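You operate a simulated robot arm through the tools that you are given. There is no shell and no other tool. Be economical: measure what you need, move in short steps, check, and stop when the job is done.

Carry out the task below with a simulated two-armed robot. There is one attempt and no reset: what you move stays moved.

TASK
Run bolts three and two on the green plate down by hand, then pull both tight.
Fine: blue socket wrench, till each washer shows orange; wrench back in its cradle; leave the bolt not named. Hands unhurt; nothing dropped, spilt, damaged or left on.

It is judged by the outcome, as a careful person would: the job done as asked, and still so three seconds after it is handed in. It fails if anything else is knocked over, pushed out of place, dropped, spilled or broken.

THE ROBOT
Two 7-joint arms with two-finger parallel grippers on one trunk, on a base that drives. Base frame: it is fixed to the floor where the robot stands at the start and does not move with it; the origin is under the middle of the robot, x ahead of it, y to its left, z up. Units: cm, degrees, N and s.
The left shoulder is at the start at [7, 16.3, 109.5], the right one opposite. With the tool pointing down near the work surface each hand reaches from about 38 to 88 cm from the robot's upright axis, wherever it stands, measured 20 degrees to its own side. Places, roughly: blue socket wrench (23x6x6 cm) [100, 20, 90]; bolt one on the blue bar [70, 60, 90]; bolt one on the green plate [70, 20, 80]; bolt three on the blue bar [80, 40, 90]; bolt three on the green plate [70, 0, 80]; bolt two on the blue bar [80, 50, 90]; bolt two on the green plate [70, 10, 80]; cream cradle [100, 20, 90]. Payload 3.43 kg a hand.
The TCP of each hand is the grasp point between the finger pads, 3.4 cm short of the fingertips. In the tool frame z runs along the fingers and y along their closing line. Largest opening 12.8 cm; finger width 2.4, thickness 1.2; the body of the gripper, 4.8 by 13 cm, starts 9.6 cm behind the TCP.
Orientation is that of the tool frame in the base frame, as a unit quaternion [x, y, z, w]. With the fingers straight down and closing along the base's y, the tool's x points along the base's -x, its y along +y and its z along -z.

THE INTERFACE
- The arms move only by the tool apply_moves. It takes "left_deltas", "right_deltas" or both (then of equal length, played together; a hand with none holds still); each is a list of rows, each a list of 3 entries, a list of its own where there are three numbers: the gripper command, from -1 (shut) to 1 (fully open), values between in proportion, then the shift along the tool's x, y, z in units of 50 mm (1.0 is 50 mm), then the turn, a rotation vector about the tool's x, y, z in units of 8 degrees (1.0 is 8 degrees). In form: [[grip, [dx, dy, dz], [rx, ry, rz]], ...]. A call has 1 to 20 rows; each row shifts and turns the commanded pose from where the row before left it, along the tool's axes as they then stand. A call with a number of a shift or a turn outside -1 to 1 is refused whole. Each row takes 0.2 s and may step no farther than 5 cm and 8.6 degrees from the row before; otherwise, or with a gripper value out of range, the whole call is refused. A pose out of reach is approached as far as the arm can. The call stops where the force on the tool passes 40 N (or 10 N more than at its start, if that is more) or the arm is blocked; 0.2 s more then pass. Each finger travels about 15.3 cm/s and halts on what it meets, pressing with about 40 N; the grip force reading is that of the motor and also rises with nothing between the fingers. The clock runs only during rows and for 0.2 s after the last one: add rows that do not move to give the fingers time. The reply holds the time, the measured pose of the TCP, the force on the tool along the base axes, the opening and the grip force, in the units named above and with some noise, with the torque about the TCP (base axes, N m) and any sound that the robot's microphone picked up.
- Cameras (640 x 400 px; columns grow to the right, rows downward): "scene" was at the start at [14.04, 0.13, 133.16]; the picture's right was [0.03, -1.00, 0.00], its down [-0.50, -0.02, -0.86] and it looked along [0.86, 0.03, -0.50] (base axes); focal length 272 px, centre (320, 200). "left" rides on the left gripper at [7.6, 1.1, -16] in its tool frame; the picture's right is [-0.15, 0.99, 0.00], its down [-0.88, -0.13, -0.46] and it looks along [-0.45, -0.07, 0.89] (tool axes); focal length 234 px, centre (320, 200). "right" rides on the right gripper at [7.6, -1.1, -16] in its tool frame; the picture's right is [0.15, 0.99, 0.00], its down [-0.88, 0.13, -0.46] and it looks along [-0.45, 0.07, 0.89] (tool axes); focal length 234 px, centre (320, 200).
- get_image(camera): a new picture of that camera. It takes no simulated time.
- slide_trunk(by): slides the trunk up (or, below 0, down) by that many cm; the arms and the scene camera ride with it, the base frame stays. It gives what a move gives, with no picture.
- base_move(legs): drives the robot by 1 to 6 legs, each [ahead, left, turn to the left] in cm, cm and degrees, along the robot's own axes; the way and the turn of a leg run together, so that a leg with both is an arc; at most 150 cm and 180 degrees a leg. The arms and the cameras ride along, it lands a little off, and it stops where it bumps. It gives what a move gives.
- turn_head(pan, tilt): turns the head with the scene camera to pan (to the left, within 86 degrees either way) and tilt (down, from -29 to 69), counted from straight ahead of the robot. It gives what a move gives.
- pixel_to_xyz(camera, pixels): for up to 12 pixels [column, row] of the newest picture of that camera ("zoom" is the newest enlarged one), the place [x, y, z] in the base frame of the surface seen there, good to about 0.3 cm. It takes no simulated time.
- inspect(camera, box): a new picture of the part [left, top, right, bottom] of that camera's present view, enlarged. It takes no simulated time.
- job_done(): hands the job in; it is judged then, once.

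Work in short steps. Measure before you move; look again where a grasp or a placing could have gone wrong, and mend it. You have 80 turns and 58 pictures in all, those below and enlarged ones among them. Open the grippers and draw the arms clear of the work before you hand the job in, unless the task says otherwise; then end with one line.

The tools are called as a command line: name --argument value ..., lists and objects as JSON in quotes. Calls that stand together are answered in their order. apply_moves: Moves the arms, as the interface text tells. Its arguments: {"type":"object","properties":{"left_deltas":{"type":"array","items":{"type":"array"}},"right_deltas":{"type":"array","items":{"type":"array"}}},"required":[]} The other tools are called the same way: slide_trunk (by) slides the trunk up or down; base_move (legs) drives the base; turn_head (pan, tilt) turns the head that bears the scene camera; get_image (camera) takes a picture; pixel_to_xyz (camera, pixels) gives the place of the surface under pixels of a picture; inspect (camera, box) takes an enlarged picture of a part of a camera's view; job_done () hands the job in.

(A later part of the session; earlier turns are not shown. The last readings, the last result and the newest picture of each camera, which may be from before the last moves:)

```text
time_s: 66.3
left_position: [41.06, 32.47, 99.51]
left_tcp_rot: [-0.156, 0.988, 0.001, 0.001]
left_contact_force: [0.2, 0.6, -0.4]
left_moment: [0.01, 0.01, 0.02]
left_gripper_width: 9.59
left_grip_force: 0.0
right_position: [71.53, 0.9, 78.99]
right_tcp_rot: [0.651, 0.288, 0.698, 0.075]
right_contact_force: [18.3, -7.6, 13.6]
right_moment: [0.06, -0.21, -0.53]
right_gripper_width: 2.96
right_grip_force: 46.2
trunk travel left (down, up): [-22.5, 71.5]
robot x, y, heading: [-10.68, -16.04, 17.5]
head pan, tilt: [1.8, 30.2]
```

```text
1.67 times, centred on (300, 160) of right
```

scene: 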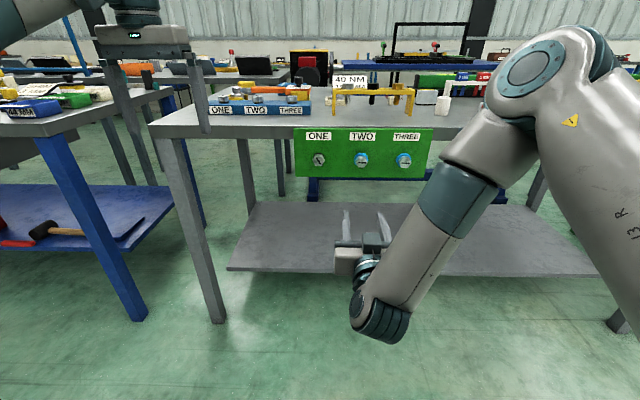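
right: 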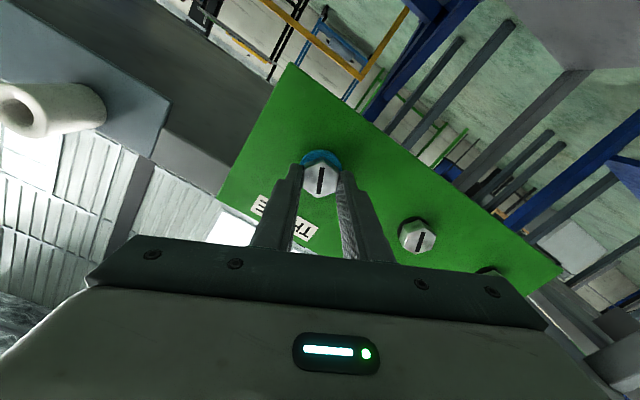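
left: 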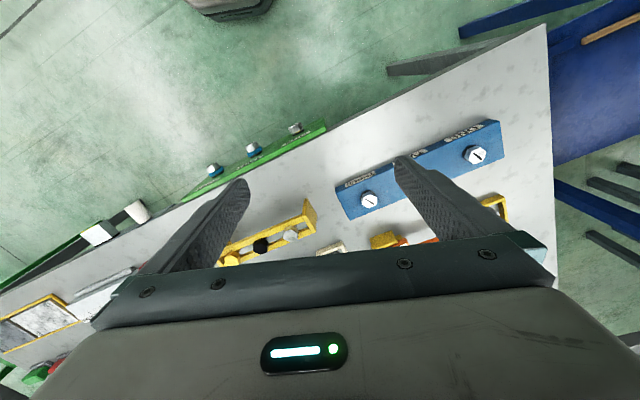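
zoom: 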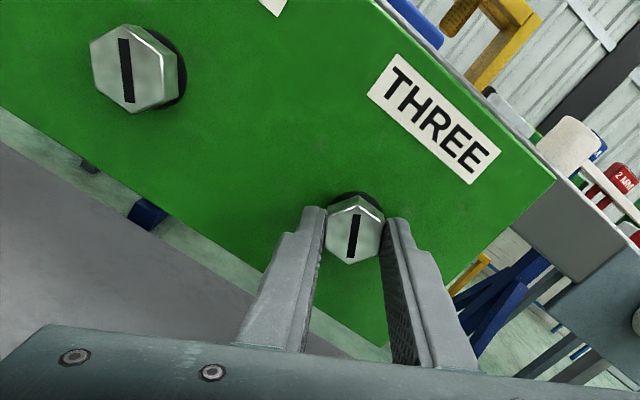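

Both washers are now black (snug). Release bolt three, back off 8 cm, roll to +90° and pitch the hand down about its x for the wrench pick-up.

apply_moves --right_deltas '[[0, [0, 0, 0], [0, 0, 0]], [0, [0, 0, 0], [0, 0, 0]], [0, [0, 0, -0.8], [0, 0, 0]], [0, [0, 0, -0.8], [0, 0, 0]], [0, [0, 0, -0.6], [0, 0, -1]], [0, [0, 0, 0], [0, 0, -1]], [0, [0, 0, 0], [0, 0, -1]], [0, [0, 0, 0], [0, 0, -1]], [0, [0, 0, 0], [0, 0, -1]], [0, [0, 0, 0], [0, 0, -1]], [0, [0, 0, 0], [0, 0, -1]], [0, [0, 0, 0], [0, 0, -0.5]], [0, [0, 0, 0], [0, 0, 0]]]'

slide_trunk --by 35

apply_moves --right_deltas '[[0, [0, 0, 0], [0.9375, 0, 0]], [0, [0, 0, 0], [0.9375, 0, 0]], [0, [0, 0, 0], [0.9375, 0, 0]], [0, [0, 0, 0], [0.9375, 0, 0]], [0, [0, 0, 0], [0.9375, 0, 0]], [0, [0, 0, 0], [0.9375, 0, 0]], [0, [0, 0, 0], [0.9375, 0, 0]], [0, [0, 0, 0], [0.9375, 0, 0]], [0, [0, 0, 0], [0.9375, 0, 0]], [0, [0, 0, 0], [0.9375, 0, 0]], [0, [0, 0, 0], [0.9375, 0, 0]], [0, [0, 0, 0], [0.9375, 0, 0]], [0, [0, 0, 0], [0, 0, 0]]]'

get_image --camera "scene"

```text
time_s: 69.1
left_position: [41.11, 32.5, 99.44]
left_tcp_rot: [-0.156, 0.988, 0.0, 0.001]
left_contact_force: [0.5, -0.6, -0.3]
left_moment: [0.03, -0.03, -0.04]
left_gripper_width: 9.61
left_grip_force: 0.1
right_position: [61.03, -2.3, 79.23]
right_tcp_rot: [0.419, 0.576, 0.567, 0.414]
right_contact_force: [-0.3, 0.0, 0.7]
right_moment: [-0.01, 0.03, 0.01]
right_gripper_width: 6.4
right_grip_force: 0.0
trunk travel left (down, up): [-22.5, 71.5]
robot x, y, heading: [-10.44, -15.85, 17.8]
head pan, tilt: [1.8, 30.2]
```

```text
time_s: 72.5
left_position: [41.11, 32.62, 134.51]
left_tcp_rot: [-0.156, 0.988, 0.0, 0.001]
left_contact_force: [0.0, -0.1, 0.4]
left_moment: [-0.04, 0.01, 0.0]
left_gripper_width: 9.59
left_grip_force: 0.0
right_position: [61.07, -2.27, 114.16]
right_tcp_rot: [0.419, 0.576, 0.567, 0.413]
right_contact_force: [-0.7, 0.3, 0.8]
right_moment: [-0.02, -0.03, 0.01]
right_gripper_width: 6.41
right_grip_force: 0.0
trunk travel left (down, up): [-57.5, 36.5]
robot x, y, heading: [-10.56, -15.68, 18.0]
head pan, tilt: [1.8, 30.2]
```

```text
time_s: 75.3
left_position: [41.03, 32.52, 134.52]
left_tcp_rot: [-0.155, 0.988, 0.001, 0.001]
left_contact_force: [-0.7, -0.5, 0.0]
left_moment: [-0.01, 0.01, -0.01]
left_gripper_width: 9.59
left_grip_force: 0.1
right_position: [60.98, -2.43, 114.1]
right_tcp_rot: [0.589, 0.808, -0.006, -0.005]
right_contact_force: [-0.6, -0.2, 0.0]
right_moment: [0.02, 0.05, 0.0]
right_gripper_width: 6.4
right_grip_force: 0.1
trunk travel left (down, up): [-57.5, 36.5]
robot x, y, heading: [-10.46, -16.17, 18.1]
head pan, tilt: [1.8, 30.2]
```

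```text
40 pictures are left
```

scene: 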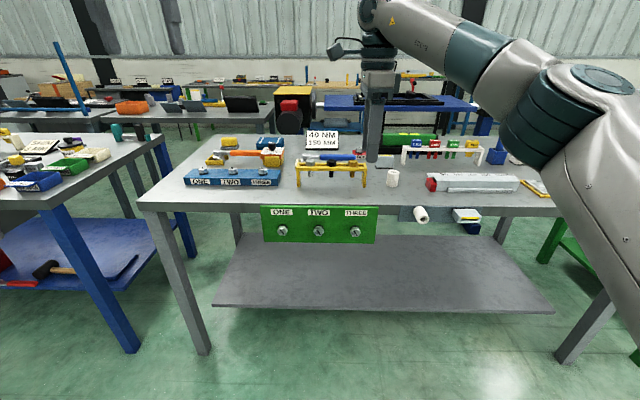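

Hand now points down at z 114. Drive 38 ahead and 14 left to bring the wrench within the right arm's reach.

base_move --legs '[[0, 14, 0], [38, 0, 0]]'

turn_head --pan -8 --tilt 38

get_image --camera "scene"

get_image --camera "right"

```text
time_s: 78.7
left_position: [73.63, 57.08, 134.43]
left_tcp_rot: [-0.15, 0.989, 0.0, 0.003]
left_contact_force: [-0.5, 0.3, -0.2]
left_moment: [-0.01, 0.03, 0.01]
left_gripper_width: 9.58
left_grip_force: 0.0
right_position: [93.24, 22.22, 114.07]
right_tcp_rot: [0.592, 0.806, -0.006, -0.004]
right_contact_force: [0.6, -0.2, -0.2]
right_moment: [0.01, 0.01, 0.01]
right_gripper_width: 6.4
right_grip_force: 0.1
trunk travel left (down, up): [-57.5, 36.5]
robot x, y, heading: [21.46, 9.48, 17.2]
head pan, tilt: [1.8, 30.2]
```

```text
time_s: 79.4
left_position: [73.65, 57.22, 134.49]
left_tcp_rot: [-0.151, 0.989, 0.0, 0.002]
left_contact_force: [0.1, 0.0, 1.0]
left_moment: [0.01, 0.02, 0.01]
left_gripper_width: 9.6
left_grip_force: 0.0
right_position: [93.15, 22.15, 114.21]
right_tcp_rot: [0.593, 0.805, -0.005, -0.003]
right_contact_force: [0.3, 0.1, 0.4]
right_moment: [0.0, 0.0, -0.03]
right_gripper_width: 6.4
right_grip_force: 0.1
trunk travel left (down, up): [-57.5, 36.5]
robot x, y, heading: [21.55, 9.4, 17.5]
head pan, tilt: [-8.0, 38.0]
```

```text
39 pictures are left
```

scene: 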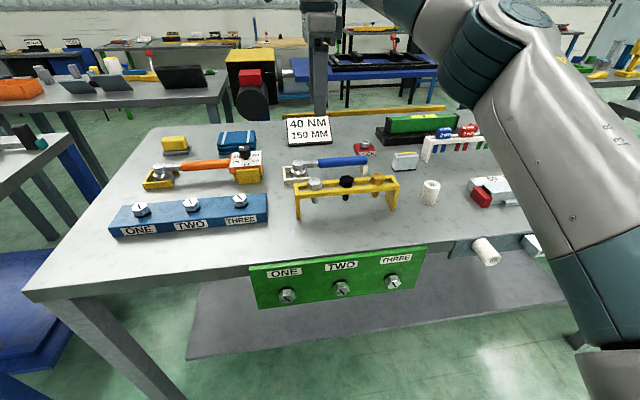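

```text
38 pictures are left
```

right: 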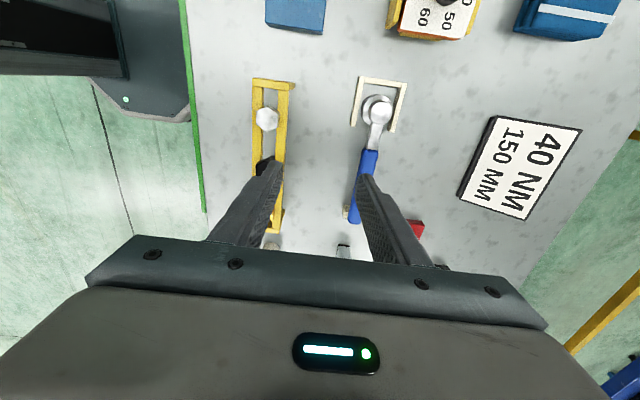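

The right camera sees the wrench well: head at (376,108), handle to (354,220). Zoom and measure.

inspect --camera "right" --box '[320, 65, 440, 240]'

inspect --camera "scene" --box '[270, 140, 400, 225]'

pixel_to_xyz --camera "right" --pixels '[[377, 103], [370, 106], [384, 106], [375, 128], [373, 140], [368, 155], [364, 172], [355, 218], [360, 80], [402, 85], [392, 130], [470, 190]]'

```text
2.29 times, centred on (380, 152) of right
```

zoom: 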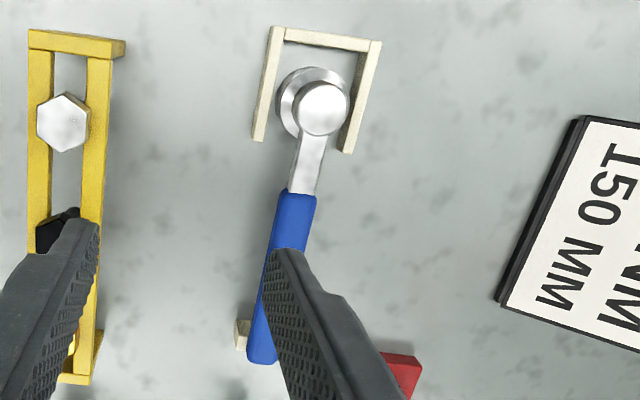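

```text
4.71 times, centred on (335, 182) of scene
```

zoom: 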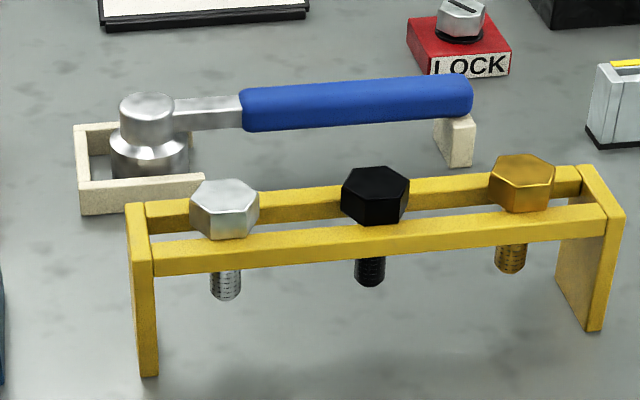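

```text
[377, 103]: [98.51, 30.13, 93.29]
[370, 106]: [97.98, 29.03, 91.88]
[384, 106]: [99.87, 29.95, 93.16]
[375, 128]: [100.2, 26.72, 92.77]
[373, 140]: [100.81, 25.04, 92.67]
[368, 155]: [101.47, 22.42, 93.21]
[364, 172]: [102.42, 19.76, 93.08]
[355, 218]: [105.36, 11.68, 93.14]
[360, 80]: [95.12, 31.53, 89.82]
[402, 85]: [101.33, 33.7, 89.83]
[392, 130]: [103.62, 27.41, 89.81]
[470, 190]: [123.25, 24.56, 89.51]
```

Measure along the handle ridge and head in the scene zoom.

pixel_to_xyz --camera "zoom" --pixels '[[146, 103], [128, 103], [165, 103], [260, 97], [350, 90], [450, 85], [260, 120], [350, 113], [455, 108], [130, 165], [175, 165], [460, 130]]'

```text
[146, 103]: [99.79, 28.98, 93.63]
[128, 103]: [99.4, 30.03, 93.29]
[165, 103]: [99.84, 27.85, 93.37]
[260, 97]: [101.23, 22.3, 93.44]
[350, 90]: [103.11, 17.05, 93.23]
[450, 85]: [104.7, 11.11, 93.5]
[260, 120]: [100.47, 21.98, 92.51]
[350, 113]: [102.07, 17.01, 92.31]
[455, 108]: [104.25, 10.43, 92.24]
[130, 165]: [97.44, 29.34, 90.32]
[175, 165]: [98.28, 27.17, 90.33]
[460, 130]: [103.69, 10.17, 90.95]
```

Handle axis runs at yaw ≈17.3°, z ≈92.3; grip point 15 cm from the head is about (103.7, 15.0). Move above it and descend to z≈100, then look.

apply_moves --right_deltas '[[0, [-0.663, 0.533, 0], [0, 0, 0]], [0, [-0.663, 0.533, 0], [0, 0, 0]], [0, [-0.663, 0.533, 0], [0, 0, 0]], [0, [0, 0, 0.93], [0, 0, 0]], [0, [0, 0, 0.93], [0, 0, 0]], [0, [0, 0, 0.93], [0, 0, 0]], [0, [0, 0, 0], [0, 0, 0]]]'

get_image --camera "right"

inspect --camera "scene" --box '[270, 120, 430, 225]'

```text
time_s: 81.0
left_position: [73.52, 57.31, 134.62]
left_tcp_rot: [-0.151, 0.989, 0.001, 0.003]
left_contact_force: [0.3, -0.2, -0.3]
left_moment: [0.01, -0.03, 0.01]
left_gripper_width: 9.6
left_grip_force: 0.1
right_position: [105.08, 15.51, 100.88]
right_tcp_rot: [0.593, 0.805, -0.007, -0.003]
right_contact_force: [0.1, 0.0, -0.5]
right_moment: [-0.01, 0.01, -0.02]
right_gripper_width: 6.39
right_grip_force: 0.1
right hand out of reach, approached as far as the arm can: row 3, 4, 5, 6
trunk travel left (down, up): [-57.5, 36.5]
robot x, y, heading: [21.49, 8.99, 17.3]
head pan, tilt: [-8.0, 38.0]
```

```text
35 pictures are left
```

right: 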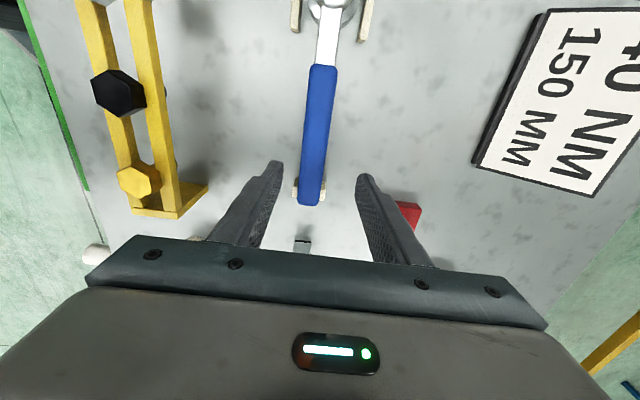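

```text
3.81 times, centred on (350, 172) of scene
```

zoom: 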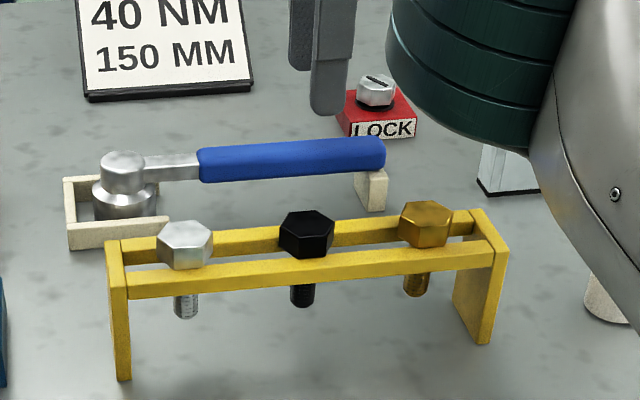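

The arm is at its reach limit here (and 1.4 cm beyond in n). Raise 5 cm, drive 8 cm closer, then re-align from measured positions.

apply_moves --right_deltas '[[0, [0, -0.3, -1], [0, 0, 0]], [0, [0, 0, 0], [0, 0, 0]]]'

base_move --legs '[[8, 0, 0]]'

```text
refused: row 1 steps farther than a row can; nothing moved
```

```text
time_s: 82.1
left_position: [81.12, 59.79, 134.48]
left_tcp_rot: [-0.152, 0.988, 0.001, 0.002]
left_contact_force: [0.0, 1.1, 0.4]
left_moment: [0.0, 0.01, -0.02]
left_gripper_width: 9.56
left_grip_force: 0.0
right_position: [112.72, 18.08, 100.64]
right_tcp_rot: [0.592, 0.806, -0.006, -0.004]
right_contact_force: [-0.3, -0.3, 0.0]
right_moment: [-0.03, 0.03, 0.0]
right_gripper_width: 6.41
right_grip_force: 0.0
trunk travel left (down, up): [-57.5, 36.5]
robot x, y, heading: [28.9, 11.77, 17.5]
head pan, tilt: [-8.0, 38.0]
```

Base moved. Now shift back -9.5 cm in y' to be above the handle and check.

apply_moves --right_deltas '[[0, [-0.02, -0.63, 0], [0, 0, 0]], [0, [-0.02, -0.63, 0], [0, 0, 0]], [0, [-0.01, -0.64, 0], [0, 0, 0]], [0, [0, 0, 0.5], [0, 0, 0]], [0, [0, 0, 0], [0, 0, 0]]]'

get_image --camera "right"

```text
time_s: 83.3
left_position: [81.16, 59.62, 134.47]
left_tcp_rot: [-0.152, 0.988, 0.0, 0.002]
left_contact_force: [-0.6, -0.3, -0.6]
left_moment: [-0.02, 0.03, 0.0]
left_gripper_width: 9.6
left_grip_force: 0.1
right_position: [112.6, 18.57, 99.72]
right_tcp_rot: [0.592, 0.806, -0.009, -0.005]
right_contact_force: [0.7, 0.3, -0.7]
right_moment: [0.0, 0.02, 0.02]
right_gripper_width: 6.37
right_grip_force: 0.1
right hand out of reach, approached as far as the arm can: row 1, 2, 3, 4
trunk travel left (down, up): [-57.5, 36.5]
robot x, y, heading: [29.43, 11.64, 17.4]
head pan, tilt: [-8.0, 38.0]
```

```text
33 pictures are left
```

right: 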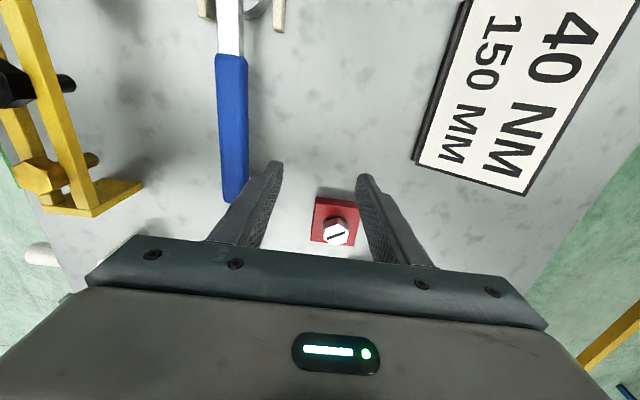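

The limit seems to be a joint one. I'll return the hand toward the arm posture that worked (72 ahead, 9 right, z 114), going up first, and later use base and trunk for the alignment instead.

apply_moves --right_deltas '[[0, [0, 0, -0.9], [0, 0, 0]], [0, [0, 0, -0.9], [0, 0, 0]], [0, [0.6, 0, -0.7], [0, 0, 0]], [0, [0.7, -0.4, 0], [0, 0, 0]], [0, [0.6, -0.7, 0], [0, 0, 0]], [0, [0, -0.7, 0], [0, 0, 0]], [0, [0, 0, 0], [0, 0, 0]]]'

```text
time_s: 84.9
left_position: [81.11, 59.62, 134.48]
left_tcp_rot: [-0.152, 0.988, 0.0, 0.002]
left_contact_force: [0.1, -0.5, 1.0]
left_moment: [-0.01, -0.02, 0.02]
left_gripper_width: 9.58
left_grip_force: 0.1
right_position: [104.44, 26.98, 112.76]
right_tcp_rot: [0.593, 0.805, -0.009, -0.005]
right_contact_force: [-0.5, -0.4, -0.1]
right_moment: [0.0, -0.02, 0.01]
right_gripper_width: 6.4
right_grip_force: 0.0
right hand out of reach, approached as far as the arm can: row 1, 2, 3, 4, 5, 6
trunk travel left (down, up): [-57.5, 36.5]
robot x, y, heading: [29.1, 11.77, 17.3]
head pan, tilt: [-8.0, 38.0]
```

Joint 7 is likely near its limit at this yaw. The opposite grasp (hand turned 180° about its axis) gives more tightening travel too, so I'll roll -180° here.

apply_moves --right_deltas '[[0, [0, 0, 0], [0, 0, -1]], [0, [0, 0, 0], [0, 0, -1]], [0, [0, 0, 0], [0, 0, -1]], [0, [0, 0, 0], [0, 0, -1]], [0, [0, 0, 0], [0, 0, -1]], [0, [0, 0, 0], [0, 0, -1]], [0, [0, 0, 0], [0, 0, -1]], [0, [0, 0, 0], [0, 0, -1]], [0, [0, 0, 0], [0, 0, -1]], [0, [0, 0, 0], [0, 0, -1]], [0, [0, 0, 0], [0, 0, -1]], [0, [0, 0, 0], [0, 0, -1]], [0, [0, 0, 0], [0, 0, -1]], [0, [0, 0, 0], [0, 0, -1]], [0, [0, 0, 0], [0, 0, -1]], [0, [0, 0, 0], [0, 0, -1]], [0, [0, 0, 0], [0, 0, -1]], [0, [0, 0, 0], [0, 0, -1]], [0, [0, 0, 0], [0, 0, -1]], [0, [0, 0, 0], [0, 0, -1]]]'

apply_moves --right_deltas '[[0, [0, 0, 0], [0, 0, -1]], [0, [0, 0, 0], [0, 0, -1]], [0, [0, 0, 0], [0, 0, -0.5]], [0, [0, 0, 0], [0, 0, 0]]]'

```text
time_s: 89.1
left_position: [81.03, 59.4, 134.64]
left_tcp_rot: [-0.152, 0.988, 0.001, 0.002]
left_contact_force: [0.7, -1.2, 0.3]
left_moment: [0.08, -0.02, 0.0]
left_gripper_width: 9.61
left_grip_force: 0.0
right_position: [89.31, 26.96, 107.46]
right_tcp_rot: [-0.639, 0.769, 0.016, -0.015]
right_contact_force: [-0.9, -0.1, 0.0]
right_moment: [0.04, -0.01, -0.01]
right_gripper_width: 6.37
right_grip_force: 0.1
right hand out of reach, approached as far as the arm can: row 13, 15, 16, 17, 18, 19, 20
trunk travel left (down, up): [-57.5, 36.5]
robot x, y, heading: [29.14, 11.91, 17.5]
head pan, tilt: [-8.0, 38.0]
```

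```text
time_s: 90.1
left_position: [81.11, 59.65, 134.42]
left_tcp_rot: [-0.153, 0.988, 0.001, 0.001]
left_contact_force: [0.4, 0.1, -0.2]
left_moment: [0.0, -0.01, 0.0]
left_gripper_width: 9.6
left_grip_force: 0.0
right_position: [78.98, 25.78, 106.2]
right_tcp_rot: [0.764, -0.645, -0.019, 0.013]
right_contact_force: [0.6, 0.3, -0.7]
right_moment: [-0.01, -0.01, -0.02]
right_gripper_width: 6.42
right_grip_force: 0.1
right hand out of reach, approached as far as the arm can: row 1, 2, 3
trunk travel left (down, up): [-57.5, 36.5]
robot x, y, heading: [28.99, 11.5, 17.3]
head pan, tilt: [-8.0, 38.0]
```

The right arm's wrist limits interfere when pointing down. The left arm is still in its fresh posture, so I'll test it: lower it 15 cm and roll it +90°.

apply_moves --left_deltas '[[0, [0, 0, 1], [0, 0, 0]], [0, [0, 0, 1], [0, 0, 0]], [0, [0, 0, 1], [0, 0, 0]], [0, [0, 0, 0], [0, 0, 1]], [0, [0, 0, 0], [0, 0, 1]], [0, [0, 0, 0], [0, 0, 1]], [0, [0, 0, 0], [0, 0, 1]], [0, [0, 0, 0], [0, 0, 1]], [0, [0, 0, 0], [0, 0, 1]], [0, [0, 0, 0], [0, 0, 1]], [0, [0, 0, 0], [0, 0, 1]], [0, [0, 0, 0], [0, 0, 1]], [0, [0, 0, 0], [0, 0, 1]], [0, [0, 0, 0], [0, 0, 1]], [0, [0, 0, 0], [0, 0, 0.25]], [0, [0, 0, 0], [0, 0, 0]]]'

get_image --camera "scene"

```text
time_s: 93.5
left_position: [65.37, 38.38, 111.06]
left_tcp_rot: [0.59, 0.807, 0.001, 0.001]
left_contact_force: [-0.7, 0.2, -0.2]
left_moment: [0.01, -0.03, -0.02]
left_gripper_width: 6.39
left_grip_force: 0.0
left hand out of reach, approached as far as the arm can: row 8, 9, 10, 11, 12, 13, 14, 15
right_position: [79.17, 25.81, 106.11]
right_tcp_rot: [0.763, -0.646, -0.018, 0.013]
right_contact_force: [-0.3, 0.2, 0.8]
right_moment: [0.0, 0.01, 0.0]
right_gripper_width: 6.39
right_grip_force: 0.0
trunk travel left (down, up): [-57.5, 36.5]
robot x, y, heading: [29.19, 11.65, 17.2]
head pan, tilt: [-8.0, 38.0]
```

```text
32 pictures are left
```

scene: 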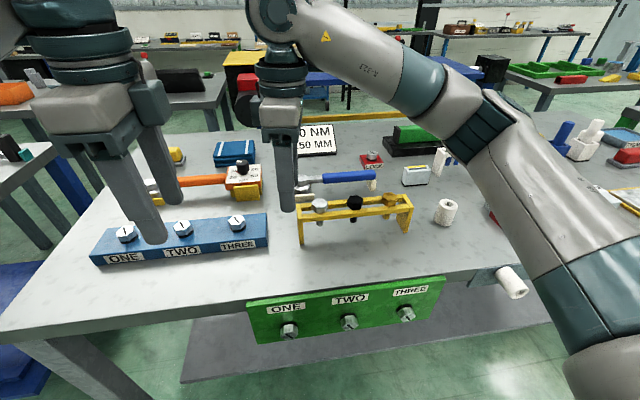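

Left +90° mirrors the right's bad side; the right arm at +90° was fine near 72 ahead, 9 right. First separate the hands, then roll both back toward neutral together.

apply_moves --left_deltas '[[0, [0.9, 0, -0.3], [0, 0, 0]], [0, [0.9, 0, -0.3], [0, 0, 0]], [0, [0, 0, 0], [0, 0, -1]], [0, [0, 0, 0], [0, 0, -1]], [0, [0, 0, 0], [0, 0, -1]], [0, [0, 0, 0], [0, 0, -1]], [0, [0, 0, 0], [0, 0, -1]], [0, [0, 0, 0], [0, 0, -1]], [0, [0, 0, 0], [0, 0, -1]], [0, [0, 0, 0], [0, 0, -1]], [0, [0, 0, 0], [0, 0, -1]], [0, [0, 0, 0], [0, 0, -1]], [0, [0, 0, 0], [0, 0, -1]], [0, [0, 0, 0], [0, 0, 0]]]' --right_deltas '[[0, [0.9, 0, -0.3], [0, 0, 0]], [0, [0.9, 0, -0.3], [0, 0, 0]], [0, [0, 0, 0], [0, 0, 1]], [0, [0, 0, 0], [0, 0, 1]], [0, [0, 0, 0], [0, 0, 1]], [0, [0, 0, 0], [0, 0, 1]], [0, [0, 0, 0], [0, 0, 1]], [0, [0, 0, 0], [0, 0, 1]], [0, [0, 0, 0], [0, 0, 1]], [0, [0, 0, 0], [0, 0, 1]], [0, [0, 0, 0], [0, 0, 1]], [0, [0, 0, 0], [0, 0, 1]], [0, [0, 0, 0], [0, 0, 1]], [0, [0, 0, 0], [0, 0, 0]]]'

```text
time_s: 96.5
left_position: [59.49, 42.62, 112.81]
left_tcp_rot: [-0.136, 0.991, 0.001, 0.002]
left_contact_force: [0.1, -0.2, -0.6]
left_moment: [-0.02, 0.01, -0.02]
left_gripper_width: 6.4
left_grip_force: 0.1
left hand out of reach, approached as far as the arm can: row 1, 2
right_position: [79.24, 17.21, 108.82]
right_tcp_rot: [-0.101, 0.995, 0.004, -0.023]
right_contact_force: [0.1, -0.2, -0.2]
right_moment: [-0.02, 0.03, 0.0]
right_gripper_width: 6.42
right_grip_force: 0.2
right hand out of reach, approached as far as the arm can: row 1, 2
trunk travel left (down, up): [-57.5, 36.5]
robot x, y, heading: [29.36, 11.48, 17.2]
head pan, tilt: [-8.0, 38.0]
```

Turning the robot right relative to the plate will ease the wrist. I'll go to heading 0 at about (26, 27), so the grip point is ~78 ahead and 12 right.

base_move --legs '[[0, 0, -17.3], [-3.6, 15.5, 0]]'

```text
time_s: 98.9
left_position: [63.6, 48.0, 112.7]
left_tcp_rot: [0.015, 1.0, -0.001, 0.002]
left_contact_force: [-0.5, 0.1, 0.1]
left_moment: [-0.06, 0.04, 0.0]
left_gripper_width: 6.38
left_grip_force: 0.0
right_position: [74.83, 18.04, 108.77]
right_tcp_rot: [0.048, 0.999, 0.006, -0.021]
right_contact_force: [-0.5, 0.5, -0.1]
right_moment: [0.01, -0.02, 0.0]
right_gripper_width: 6.39
right_grip_force: 0.1
trunk travel left (down, up): [-57.5, 36.5]
robot x, y, heading: [25.46, 27.21, 0.3]
head pan, tilt: [-8.0, 38.0]
```

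Fix the 2.4° tilt, move over the handle at z≈108, and roll +67° so the fingers close across the handle.

apply_moves --right_deltas '[[0, [0, 0, 0], [0.07, -0.3, 0]], [0, [-0.95, 0, 0], [0, 0, 0]], [0, [-0.95, 0, 0], [0, 0, 0]], [0, [-0.95, 0, 0], [0, 0, 0]], [0, [-0.95, 0, 0], [0, 0, 0]], [0, [-0.95, 0, 0], [0, 0, 0]], [0, [-0.95, 0, 0], [0, 0, 0]], [0, [0, 0, 0], [0, 0, 0.9]], [0, [0, 0, 0], [0, 0, 1]], [0, [0, 0, 0], [0, 0, 1]], [0, [0, 0, 0], [0, 0, 1]], [0, [0, 0, 0], [0, 0, 1]], [0, [0, 0, 0], [0, 0, 1]], [0, [0, 0, 0], [0, 0, 1]], [0, [0, 0, 0], [0, 0, 1]], [0, [0, 0, 0], [0, 0, 0.5]], [0, [0, 0, 0], [0, 0, 0]]]'

```text
time_s: 102.5
left_position: [63.59, 48.06, 112.85]
left_tcp_rot: [0.015, 1.0, 0.0, 0.001]
left_contact_force: [0.4, -0.8, -0.1]
left_moment: [0.01, -0.02, -0.02]
left_gripper_width: 6.41
left_grip_force: 0.1
right_position: [103.17, 15.13, 108.62]
right_tcp_rot: [0.594, 0.804, 0.0, -0.002]
right_contact_force: [-0.2, 0.2, 0.0]
right_moment: [-0.01, 0.02, 0.02]
right_gripper_width: 6.39
right_grip_force: 0.0
trunk travel left (down, up): [-57.5, 36.5]
robot x, y, heading: [25.31, 27.39, 0.3]
head pan, tilt: [-8.0, 38.0]
```

No flags: hand at (103.2,15.1,108.6), vertical. Descend 8 cm and look.

apply_moves --right_deltas '[[0, [0, 0.06, 0.8], [0, 0, 0]], [0, [0, 0, 0.8], [0, 0, 0]], [0, [0, 0, 0], [0, 0, 0]]]'

get_image --camera "right"

pixel_to_xyz --camera "right" --pixels '[[320, 75], [318, 100], [316, 125], [313, 150], [311, 175], [309, 195]]'

```text
time_s: 103.3
left_position: [63.54, 48.06, 112.78]
left_tcp_rot: [0.015, 1.0, 0.0, 0.001]
left_contact_force: [-1.0, 0.4, 0.1]
left_moment: [0.0, -0.04, 0.02]
left_gripper_width: 6.41
left_grip_force: 0.1
right_position: [103.52, 15.31, 100.81]
right_tcp_rot: [0.593, 0.805, 0.001, -0.001]
right_contact_force: [-0.2, 0.6, -0.2]
right_moment: [-0.02, 0.01, 0.0]
right_gripper_width: 6.4
right_grip_force: 0.1
trunk travel left (down, up): [-57.5, 36.5]
robot x, y, heading: [25.33, 27.42, 0.2]
head pan, tilt: [-8.0, 38.0]
```

```text
31 pictures are left
```

right: 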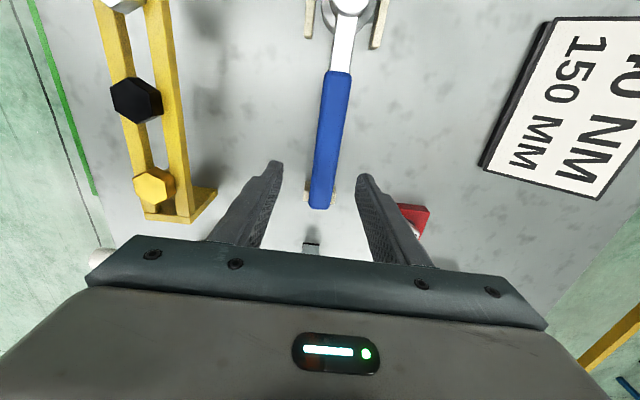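

```text
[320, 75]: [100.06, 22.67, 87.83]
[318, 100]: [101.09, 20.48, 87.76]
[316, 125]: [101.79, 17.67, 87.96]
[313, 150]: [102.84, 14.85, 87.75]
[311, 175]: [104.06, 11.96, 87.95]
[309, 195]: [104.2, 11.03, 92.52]
```

My pixels missed the handle; repeat on its centreline.

pixel_to_xyz --camera "right" --pixels '[[336, 85], [333, 115], [330, 140], [327, 165], [323, 195], [317, 140], [341, 140], [310, 197], [350, 8], [320, 207]]'

```text
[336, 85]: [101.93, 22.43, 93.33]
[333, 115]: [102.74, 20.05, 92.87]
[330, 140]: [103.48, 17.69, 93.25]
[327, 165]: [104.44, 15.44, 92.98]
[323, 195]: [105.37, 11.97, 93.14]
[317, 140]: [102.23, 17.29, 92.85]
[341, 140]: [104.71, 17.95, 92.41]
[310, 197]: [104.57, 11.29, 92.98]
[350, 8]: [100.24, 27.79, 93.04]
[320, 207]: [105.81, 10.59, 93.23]
```

Handle centreline is ~0.6 cm further in n and yawed ~17.9°. Adjust, descend to z≈93.3 and close.

apply_moves --right_deltas '[[0, [-0.07, 0.12, 0.4], [0, 0, -0.09]], [0, [0, 0, 0.4], [0, 0, 0]], [0, [0, 0, 0.4], [0, 0, 0]], [0, [0, 0, 0.3], [0, 0, 0]], [0, [0, 0, 0], [0, 0, 0]]]'

inspect --camera "right" --box '[220, 0, 440, 280]'

```text
time_s: 104.5
left_position: [63.58, 48.13, 112.77]
left_tcp_rot: [0.015, 1.0, 0.001, 0.001]
left_contact_force: [0.1, -0.1, 0.2]
left_moment: [-0.01, 0.02, 0.0]
left_gripper_width: 6.39
left_grip_force: 0.0
right_position: [104.19, 15.2, 93.33]
right_tcp_rot: [0.587, 0.809, -0.001, -0.001]
right_contact_force: [0.0, 0.0, 0.7]
right_moment: [0.02, -0.03, 0.06]
right_gripper_width: 6.37
right_grip_force: 0.1
trunk travel left (down, up): [-57.5, 36.5]
robot x, y, heading: [25.57, 27.69, 0.1]
head pan, tilt: [-8.0, 38.0]
```

```text
1.43 times, centred on (330, 140) of right
```

zoom: 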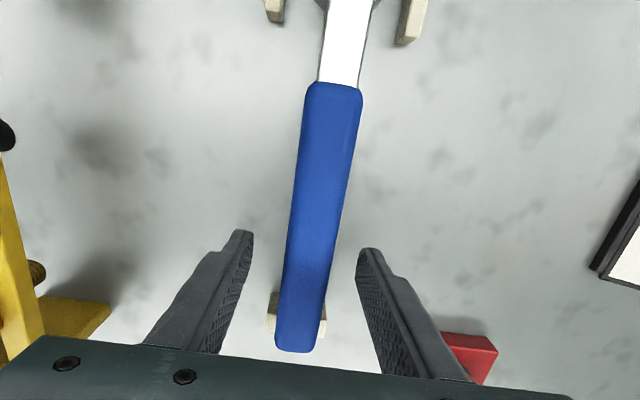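

Handle is between the fingers, clear of the post. Close and lift 3 cm slowly.

apply_moves --right_deltas '[[-1, [0, 0, 0], [0, 0, 0]], [-1, [0, 0, 0], [0, 0, 0]], [-1, [0, 0, 0], [0, 0, 0]], [-1, [0, 0, -0.2], [0, 0, 0]], [-1, [0, 0, -0.4], [0, 0, 0]], [-1, [0, 0, 0], [0, 0, 0]]]'

get_image --camera "right"

inspect --camera "scene" --box '[270, 100, 550, 280]'

```text
time_s: 105.9
left_position: [63.51, 48.08, 112.8]
left_tcp_rot: [0.015, 1.0, 0.0, 0.002]
left_contact_force: [-0.1, 1.2, -0.5]
left_moment: [-0.01, 0.01, 0.02]
left_gripper_width: 6.37
left_grip_force: 0.1
right_position: [104.11, 15.1, 96.37]
right_tcp_rot: [0.588, 0.809, 0.001, -0.002]
right_contact_force: [0.2, 2.2, 3.5]
right_moment: [0.09, 0.0, -0.48]
right_gripper_width: 2.54
right_grip_force: 40.3
trunk travel left (down, up): [-57.5, 36.5]
robot x, y, heading: [25.61, 27.29, 0.1]
head pan, tilt: [-8.0, 38.0]
```

```text
29 pictures are left
```

right: 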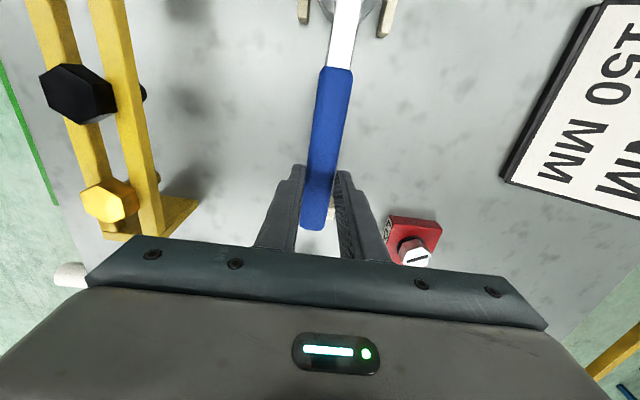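

```text
2.22 times, centred on (410, 190) of scene
```

zoom: 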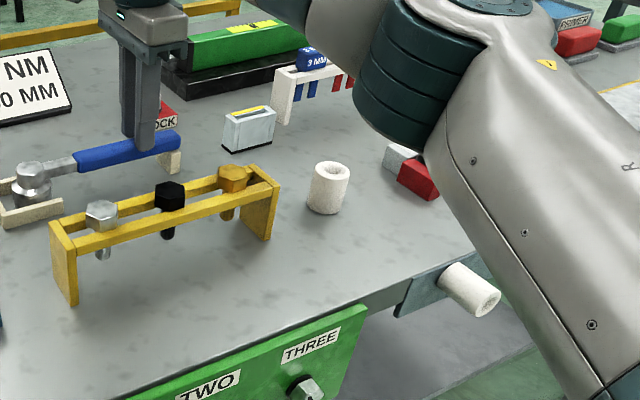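

Gripped at 2.54 cm. The head might be sagging; lift 6 cm more and check the wrench's slope.

apply_moves --right_deltas '[[-1, [0, 0, -0.6], [0, 0, 0]], [-1, [0, 0, -0.6], [0, 0, 0]], [-1, [0, 0, 0], [0, 0, 0]]]'

inspect --camera "scene" --box '[250, 80, 410, 200]'

```text
time_s: 106.7
left_position: [63.82, 47.98, 112.69]
left_tcp_rot: [0.015, 1.0, 0.0, 0.0]
left_contact_force: [0.0, 0.8, 0.3]
left_moment: [0.02, 0.03, 0.01]
left_gripper_width: 6.4
left_grip_force: 0.0
right_position: [104.29, 15.03, 102.33]
right_tcp_rot: [0.588, 0.809, 0.001, -0.003]
right_contact_force: [0.1, 0.5, -4.5]
right_moment: [-0.24, -0.08, 0.05]
right_gripper_width: 2.54
right_grip_force: 40.6
trunk travel left (down, up): [-57.5, 36.5]
robot x, y, heading: [25.74, 27.55, 0.4]
head pan, tilt: [-8.0, 38.0]
```

```text
3.33 times, centred on (330, 140) of scene
```

zoom: 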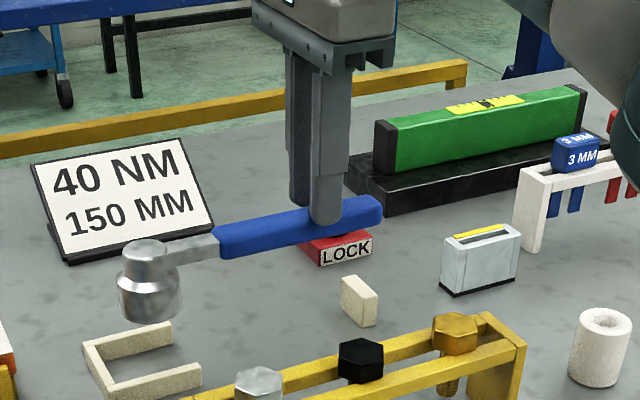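

Out of the cradle. Measure head and handle points for the slope.

pixel_to_xyz --camera "zoom" --pixels '[[145, 248], [130, 250], [165, 250], [235, 225], [290, 217], [360, 203], [240, 245], [365, 220], [150, 315], [130, 290], [172, 290], [375, 205]]'

```text
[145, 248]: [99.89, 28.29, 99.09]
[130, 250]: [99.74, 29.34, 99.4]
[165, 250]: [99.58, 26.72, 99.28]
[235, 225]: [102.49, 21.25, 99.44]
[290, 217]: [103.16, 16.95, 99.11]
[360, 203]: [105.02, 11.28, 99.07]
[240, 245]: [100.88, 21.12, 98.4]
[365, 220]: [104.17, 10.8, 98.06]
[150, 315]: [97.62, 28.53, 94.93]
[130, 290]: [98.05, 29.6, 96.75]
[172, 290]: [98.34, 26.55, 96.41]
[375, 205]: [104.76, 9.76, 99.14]
```

Heights suggest the handle may be low in the fingers. Check from the hand camera.

get_image --camera "right"

pixel_to_xyz --camera "right" --pixels '[[335, 90], [330, 130], [325, 160], [318, 200], [313, 222], [300, 170], [342, 176], [350, 20]]'

```text
26 pictures are left
```

right: 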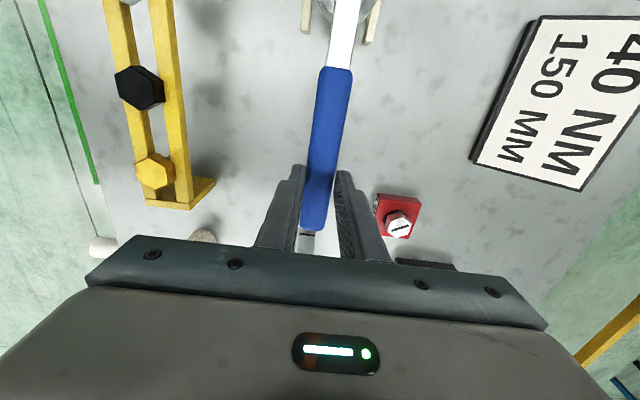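

```text
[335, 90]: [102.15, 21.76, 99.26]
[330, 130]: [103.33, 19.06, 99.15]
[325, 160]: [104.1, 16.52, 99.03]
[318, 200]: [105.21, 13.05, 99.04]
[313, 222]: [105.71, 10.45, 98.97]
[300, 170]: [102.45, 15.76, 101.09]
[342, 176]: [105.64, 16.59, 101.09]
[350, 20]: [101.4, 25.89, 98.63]
```

The wrench did not rise during the first 3 cm (handle top only 99.1 with TCP 102.3), so it's held just by the finger tips. I'll set it back in the cradle the same way and regrip deeper.

apply_moves --right_deltas '[[-1, [0, 0, 0.4], [0, 0, 0]], [-1, [0, 0, 0.4], [0, 0, 0]], [-1, [0, 0, 0.3], [0, 0, 0]], [-1, [0, 0, 0.09], [0, 0, 0]], [-1, [0, 0, 0], [0, 0, 0]]]'

```text
time_s: 107.9
left_position: [63.68, 47.99, 112.87]
left_tcp_rot: [0.015, 1.0, 0.0, 0.001]
left_contact_force: [0.0, 0.0, -0.6]
left_moment: [-0.01, -0.02, 0.03]
left_gripper_width: 6.43
left_grip_force: 0.0
right_position: [104.28, 15.07, 96.27]
right_tcp_rot: [0.588, 0.809, 0.001, -0.002]
right_contact_force: [1.7, 0.7, 0.9]
right_moment: [0.26, 0.05, -0.21]
right_gripper_width: 2.56
right_grip_force: 39.8
trunk travel left (down, up): [-57.5, 36.5]
robot x, y, heading: [25.73, 27.6, 0.3]
head pan, tilt: [-8.0, 38.0]
```

Force changed from -4.5 to about +1 N, so it rests again. Check the seating before opening.

inspect --camera "scene" --box '[250, 100, 410, 220]'

```text
3.33 times, centred on (330, 160) of scene
```

zoom: 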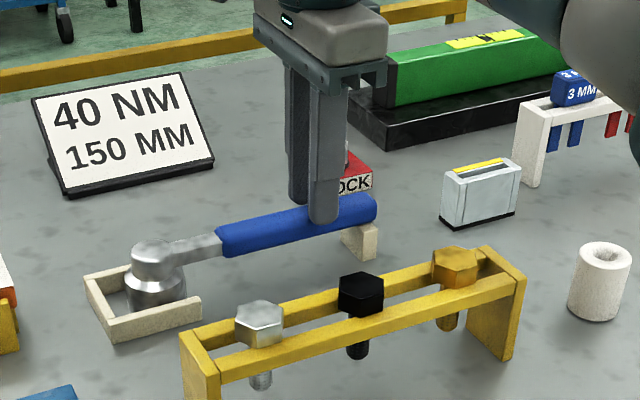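

Seated properly. Open, descend 3.3 cm, close with longer wait, then lift 2 cm.

apply_moves --right_deltas '[[0, [0, 0, 0], [0, 0, 0]], [0, [0, 0, 0], [0, 0, 0]], [0, [0, 0, 0.33], [0, 0, 0]], [0, [0, 0, 0.33], [0, 0, 0]], [0, [0, 0, 0], [0, 0, 0]], [-1, [0, 0, 0], [0, 0, 0]], [-1, [0, 0, 0], [0, 0, 0]], [-1, [0, 0, 0], [0, 0, 0]], [-1, [0, 0, 0], [0, 0, 0]]]'

apply_moves --right_deltas '[[-1, [0, 0, -0.1], [0, 0, 0]], [-1, [0, 0, -0.1], [0, 0, 0]], [-1, [0, 0, -0.1], [0, 0, 0]], [-1, [0, 0, -0.1], [0, 0, 0]], [-1, [0, 0, 0], [0, 0, 0]]]'

get_image --camera "right"

pixel_to_xyz --camera "right" --pixels '[[335, 90], [330, 130], [325, 160], [318, 200], [350, 15]]'

```text
time_s: 109.9
left_position: [63.55, 48.12, 112.73]
left_tcp_rot: [0.014, 1.0, 0.0, 0.001]
left_contact_force: [-0.2, -0.6, -0.2]
left_moment: [-0.02, 0.01, 0.03]
left_gripper_width: 6.37
left_grip_force: 0.2
right_position: [104.16, 15.14, 92.98]
right_tcp_rot: [0.588, 0.809, 0.0, -0.002]
right_contact_force: [1.2, 0.7, 0.5]
right_moment: [0.12, 0.0, -0.39]
right_gripper_width: 2.55
right_grip_force: 40.0
trunk travel left (down, up): [-57.5, 36.5]
robot x, y, heading: [25.65, 27.03, 0.1]
head pan, tilt: [-8.0, 38.0]
```

```text
time_s: 111.1
left_position: [63.6, 48.03, 112.66]
left_tcp_rot: [0.014, 1.0, 0.0, 0.0]
left_contact_force: [0.8, -0.5, -0.1]
left_moment: [0.0, -0.01, -0.02]
left_gripper_width: 6.39
left_grip_force: 0.0
right_position: [104.2, 15.14, 94.96]
right_tcp_rot: [0.588, 0.809, 0.001, -0.002]
right_contact_force: [0.4, 0.9, -4.3]
right_moment: [-0.25, -0.14, -0.03]
right_gripper_width: 2.55
right_grip_force: 40.1
trunk travel left (down, up): [-57.5, 36.5]
robot x, y, heading: [25.48, 27.3, 0.1]
head pan, tilt: [-8.0, 38.0]
```

```text
24 pictures are left
```

right: 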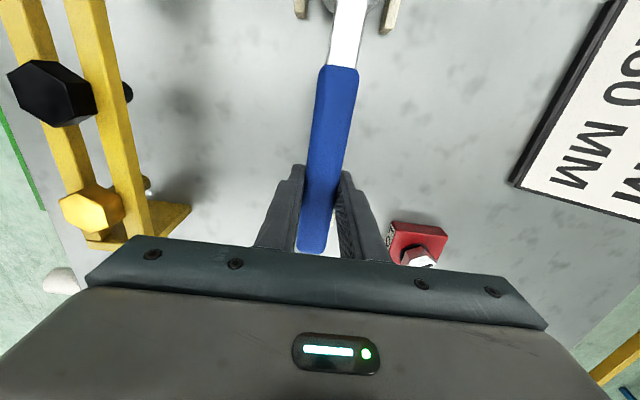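

```text
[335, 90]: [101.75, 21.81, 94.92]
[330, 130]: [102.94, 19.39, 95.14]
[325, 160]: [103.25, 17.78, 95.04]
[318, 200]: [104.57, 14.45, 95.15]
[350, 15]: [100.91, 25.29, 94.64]
```

The grip now follows (handle top at TCP level). Lift 16 cm, then back away from the table.

apply_moves --right_deltas '[[-1, [0, 0, -0.5], [0, 0, 0]], [-1, [0, 0, -0.7], [0, 0, 0]], [-1, [0, 0, -0.7], [0, 0, 0]], [-1, [0, 0, -0.7], [0, 0, 0]], [-1, [0, 0, -0.6], [0, 0, 0]], [-1, [0, 0, 0], [0, 0, 0]]]'

base_move --legs '[[-45, 0, 0], [0, 0, 17.4], [-5, -32, 0]]'

```text
time_s: 112.5
left_position: [63.63, 47.95, 112.86]
left_tcp_rot: [0.015, 1.0, 0.001, 0.001]
left_contact_force: [-1.0, -0.9, -0.4]
left_moment: [0.03, 0.0, 0.02]
left_gripper_width: 6.39
left_grip_force: 0.1
right_position: [104.34, 14.87, 110.88]
right_tcp_rot: [0.587, 0.809, 0.001, -0.002]
right_contact_force: [1.0, 0.0, -3.9]
right_moment: [-0.19, -0.08, 0.0]
right_gripper_width: 2.57
right_grip_force: 40.3
trunk travel left (down, up): [-57.5, 36.5]
robot x, y, heading: [25.71, 27.33, -0.1]
head pan, tilt: [-8.0, 38.0]
```

```text
time_s: 117.9
left_position: [16.33, 26.27, 112.85]
left_tcp_rot: [-0.135, 0.991, 0.0, 0.001]
left_contact_force: [-0.4, -0.6, -0.7]
left_moment: [-0.03, -0.01, 0.0]
left_gripper_width: 6.4
left_grip_force: 0.0
right_position: [64.89, 6.84, 110.99]
right_tcp_rot: [0.459, 0.888, 0.0, -0.001]
right_contact_force: [-0.8, -0.4, -3.5]
right_moment: [-0.2, -0.11, -0.04]
right_gripper_width: 2.57
right_grip_force: 40.4
trunk travel left (down, up): [-57.5, 36.5]
robot x, y, heading: [-13.79, -4.69, 17.2]
head pan, tilt: [-8.0, 38.0]
```

At the bolt-two station with the wrench secure (-3.5 N weight). Roll -72° to φ=0 (head toward the robot), pulling back 4 cm.

apply_moves --right_deltas '[[-1, [0, 0, 0], [0, 0, -1]], [-1, [0, 0, 0], [0, 0, -1]], [-1, [0, 0, 0], [0, 0, -1]], [-1, [0, 0, 0], [0, 0, -1]], [-1, [0, 0, 0], [0, 0, -1]], [-1, [0, 0, 0], [0, 0, -1]], [-1, [0, 0, 0], [0, 0, -1]], [-1, [0, 0, 0], [0, 0, -1]], [-1, [0, 0, 0], [0, 0, -1]], [-1, [0.4, 0, 0], [0, 0, 0]], [-1, [0.4, 0, 0], [0, 0, 0]], [-1, [0, 0, 0], [0, 0, 0]]]'

apply_moves --right_deltas '[[-1, [0, 0, 0], [0, -0.9375, 0]], [-1, [0, 0, 0], [0, -0.9375, 0]], [-1, [0, 0, 0], [0, -0.9375, 0]], [-1, [0, 0, 0], [0, -0.9375, 0]], [-1, [0, 0, 0], [0, -0.9375, 0]], [-1, [0, 0, 0], [0, -0.9375, 0]], [-1, [0, 0, 0], [0, 0, 0]]]'

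```text
time_s: 120.5
left_position: [16.36, 26.55, 112.75]
left_tcp_rot: [-0.135, 0.991, 0.0, 0.001]
left_contact_force: [0.3, 0.7, -0.9]
left_moment: [-0.01, 0.03, 0.05]
left_gripper_width: 6.38
left_grip_force: 0.0
right_position: [61.05, 5.5, 110.99]
right_tcp_rot: [-0.151, 0.989, 0.001, 0.0]
right_contact_force: [0.1, 0.7, -3.9]
right_moment: [0.1, -0.22, 0.0]
right_gripper_width: 2.58
right_grip_force: 40.3
trunk travel left (down, up): [-57.5, 36.5]
robot x, y, heading: [-13.95, -4.68, 17.7]
head pan, tilt: [-8.0, 38.0]
```

```text
time_s: 122.1
left_position: [16.34, 26.36, 112.83]
left_tcp_rot: [-0.135, 0.991, -0.001, 0.001]
left_contact_force: [-0.5, 0.4, -0.7]
left_moment: [-0.03, 0.01, -0.02]
left_gripper_width: 6.41
left_grip_force: 0.0
right_position: [61.05, 5.72, 110.95]
right_tcp_rot: [-0.139, 0.913, 0.059, 0.378]
right_contact_force: [0.5, -0.6, -3.7]
right_moment: [0.0, -0.12, -0.03]
right_gripper_width: 2.56
right_grip_force: 40.1
trunk travel left (down, up): [-57.5, 36.5]
robot x, y, heading: [-13.81, -4.78, 17.6]
head pan, tilt: [-8.0, 38.0]
```

Complete the posture: trunk down 28, then pitch the remaining 45°.

slide_trunk --by -28

apply_moves --right_deltas '[[-1, [0, 0, 0], [0, -0.9375, 0]], [-1, [0, 0, 0], [0, -0.9375, 0]], [-1, [0, 0, 0], [0, -0.9375, 0]], [-1, [0, 0, 0], [0, -0.9375, 0]], [-1, [0, 0, 0], [0, -0.9375, 0]], [-1, [0, 0, 0], [0, -0.9375, 0]], [-1, [-0.8, 0, 0], [0, 0, 0]], [-1, [-0.8, 0, 0], [0, 0, 0]], [-1, [-0.6, 0, 0], [0, 0, 0]], [-1, [0, 0, 0], [0, 0, 0]]]'

turn_head --pan 0 --tilt 25

get_image --camera "scene"

```text
time_s: 124.9
left_position: [16.25, 26.43, 84.87]
left_tcp_rot: [-0.135, 0.991, 0.0, 0.003]
left_contact_force: [-0.5, -0.7, -0.4]
left_moment: [0.01, -0.03, 0.0]
left_gripper_width: 6.38
left_grip_force: 0.0
right_position: [60.95, 5.6, 83.09]
right_tcp_rot: [-0.139, 0.914, 0.058, 0.377]
right_contact_force: [0.1, -0.5, -4.3]
right_moment: [0.05, -0.13, 0.01]
right_gripper_width: 2.57
right_grip_force: 40.1
trunk travel left (down, up): [-29.5, 64.5]
robot x, y, heading: [-14.13, -4.91, 17.3]
head pan, tilt: [-8.0, 38.0]
```

```text
time_s: 127.1
left_position: [16.38, 26.33, 84.75]
left_tcp_rot: [-0.135, 0.991, 0.0, 0.002]
left_contact_force: [-0.6, 0.5, 0.4]
left_moment: [-0.01, 0.02, 0.04]
left_gripper_width: 6.41
left_grip_force: 0.0
right_position: [62.36, 6.08, 93.8]
right_tcp_rot: [-0.112, 0.744, 0.099, 0.651]
right_contact_force: [-0.1, -0.3, -4.7]
right_moment: [-0.01, 0.02, -0.02]
right_gripper_width: 2.55
right_grip_force: 39.9
right hand out of reach, approached as far as the arm can: row 6
trunk travel left (down, up): [-29.5, 64.5]
robot x, y, heading: [-14.28, -4.79, 17.4]
head pan, tilt: [-8.0, 38.0]
```

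```text
time_s: 127.8
left_position: [16.3, 26.31, 84.88]
left_tcp_rot: [-0.135, 0.991, 0.0, 0.001]
left_contact_force: [-0.9, 0.8, 0.1]
left_moment: [0.0, -0.03, -0.01]
left_gripper_width: 6.4
left_grip_force: 0.0
right_position: [62.32, 6.17, 93.81]
right_tcp_rot: [-0.112, 0.744, 0.099, 0.651]
right_contact_force: [0.1, -0.7, -3.9]
right_moment: [-0.04, 0.02, 0.03]
right_gripper_width: 2.56
right_grip_force: 40.0
trunk travel left (down, up): [-29.5, 64.5]
robot x, y, heading: [-14.08, -4.86, 17.5]
head pan, tilt: [0.0, 25.0]
```

```text
23 pictures are left
```

scene: 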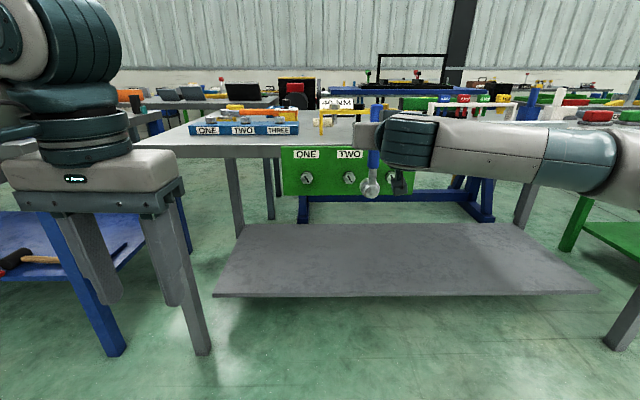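

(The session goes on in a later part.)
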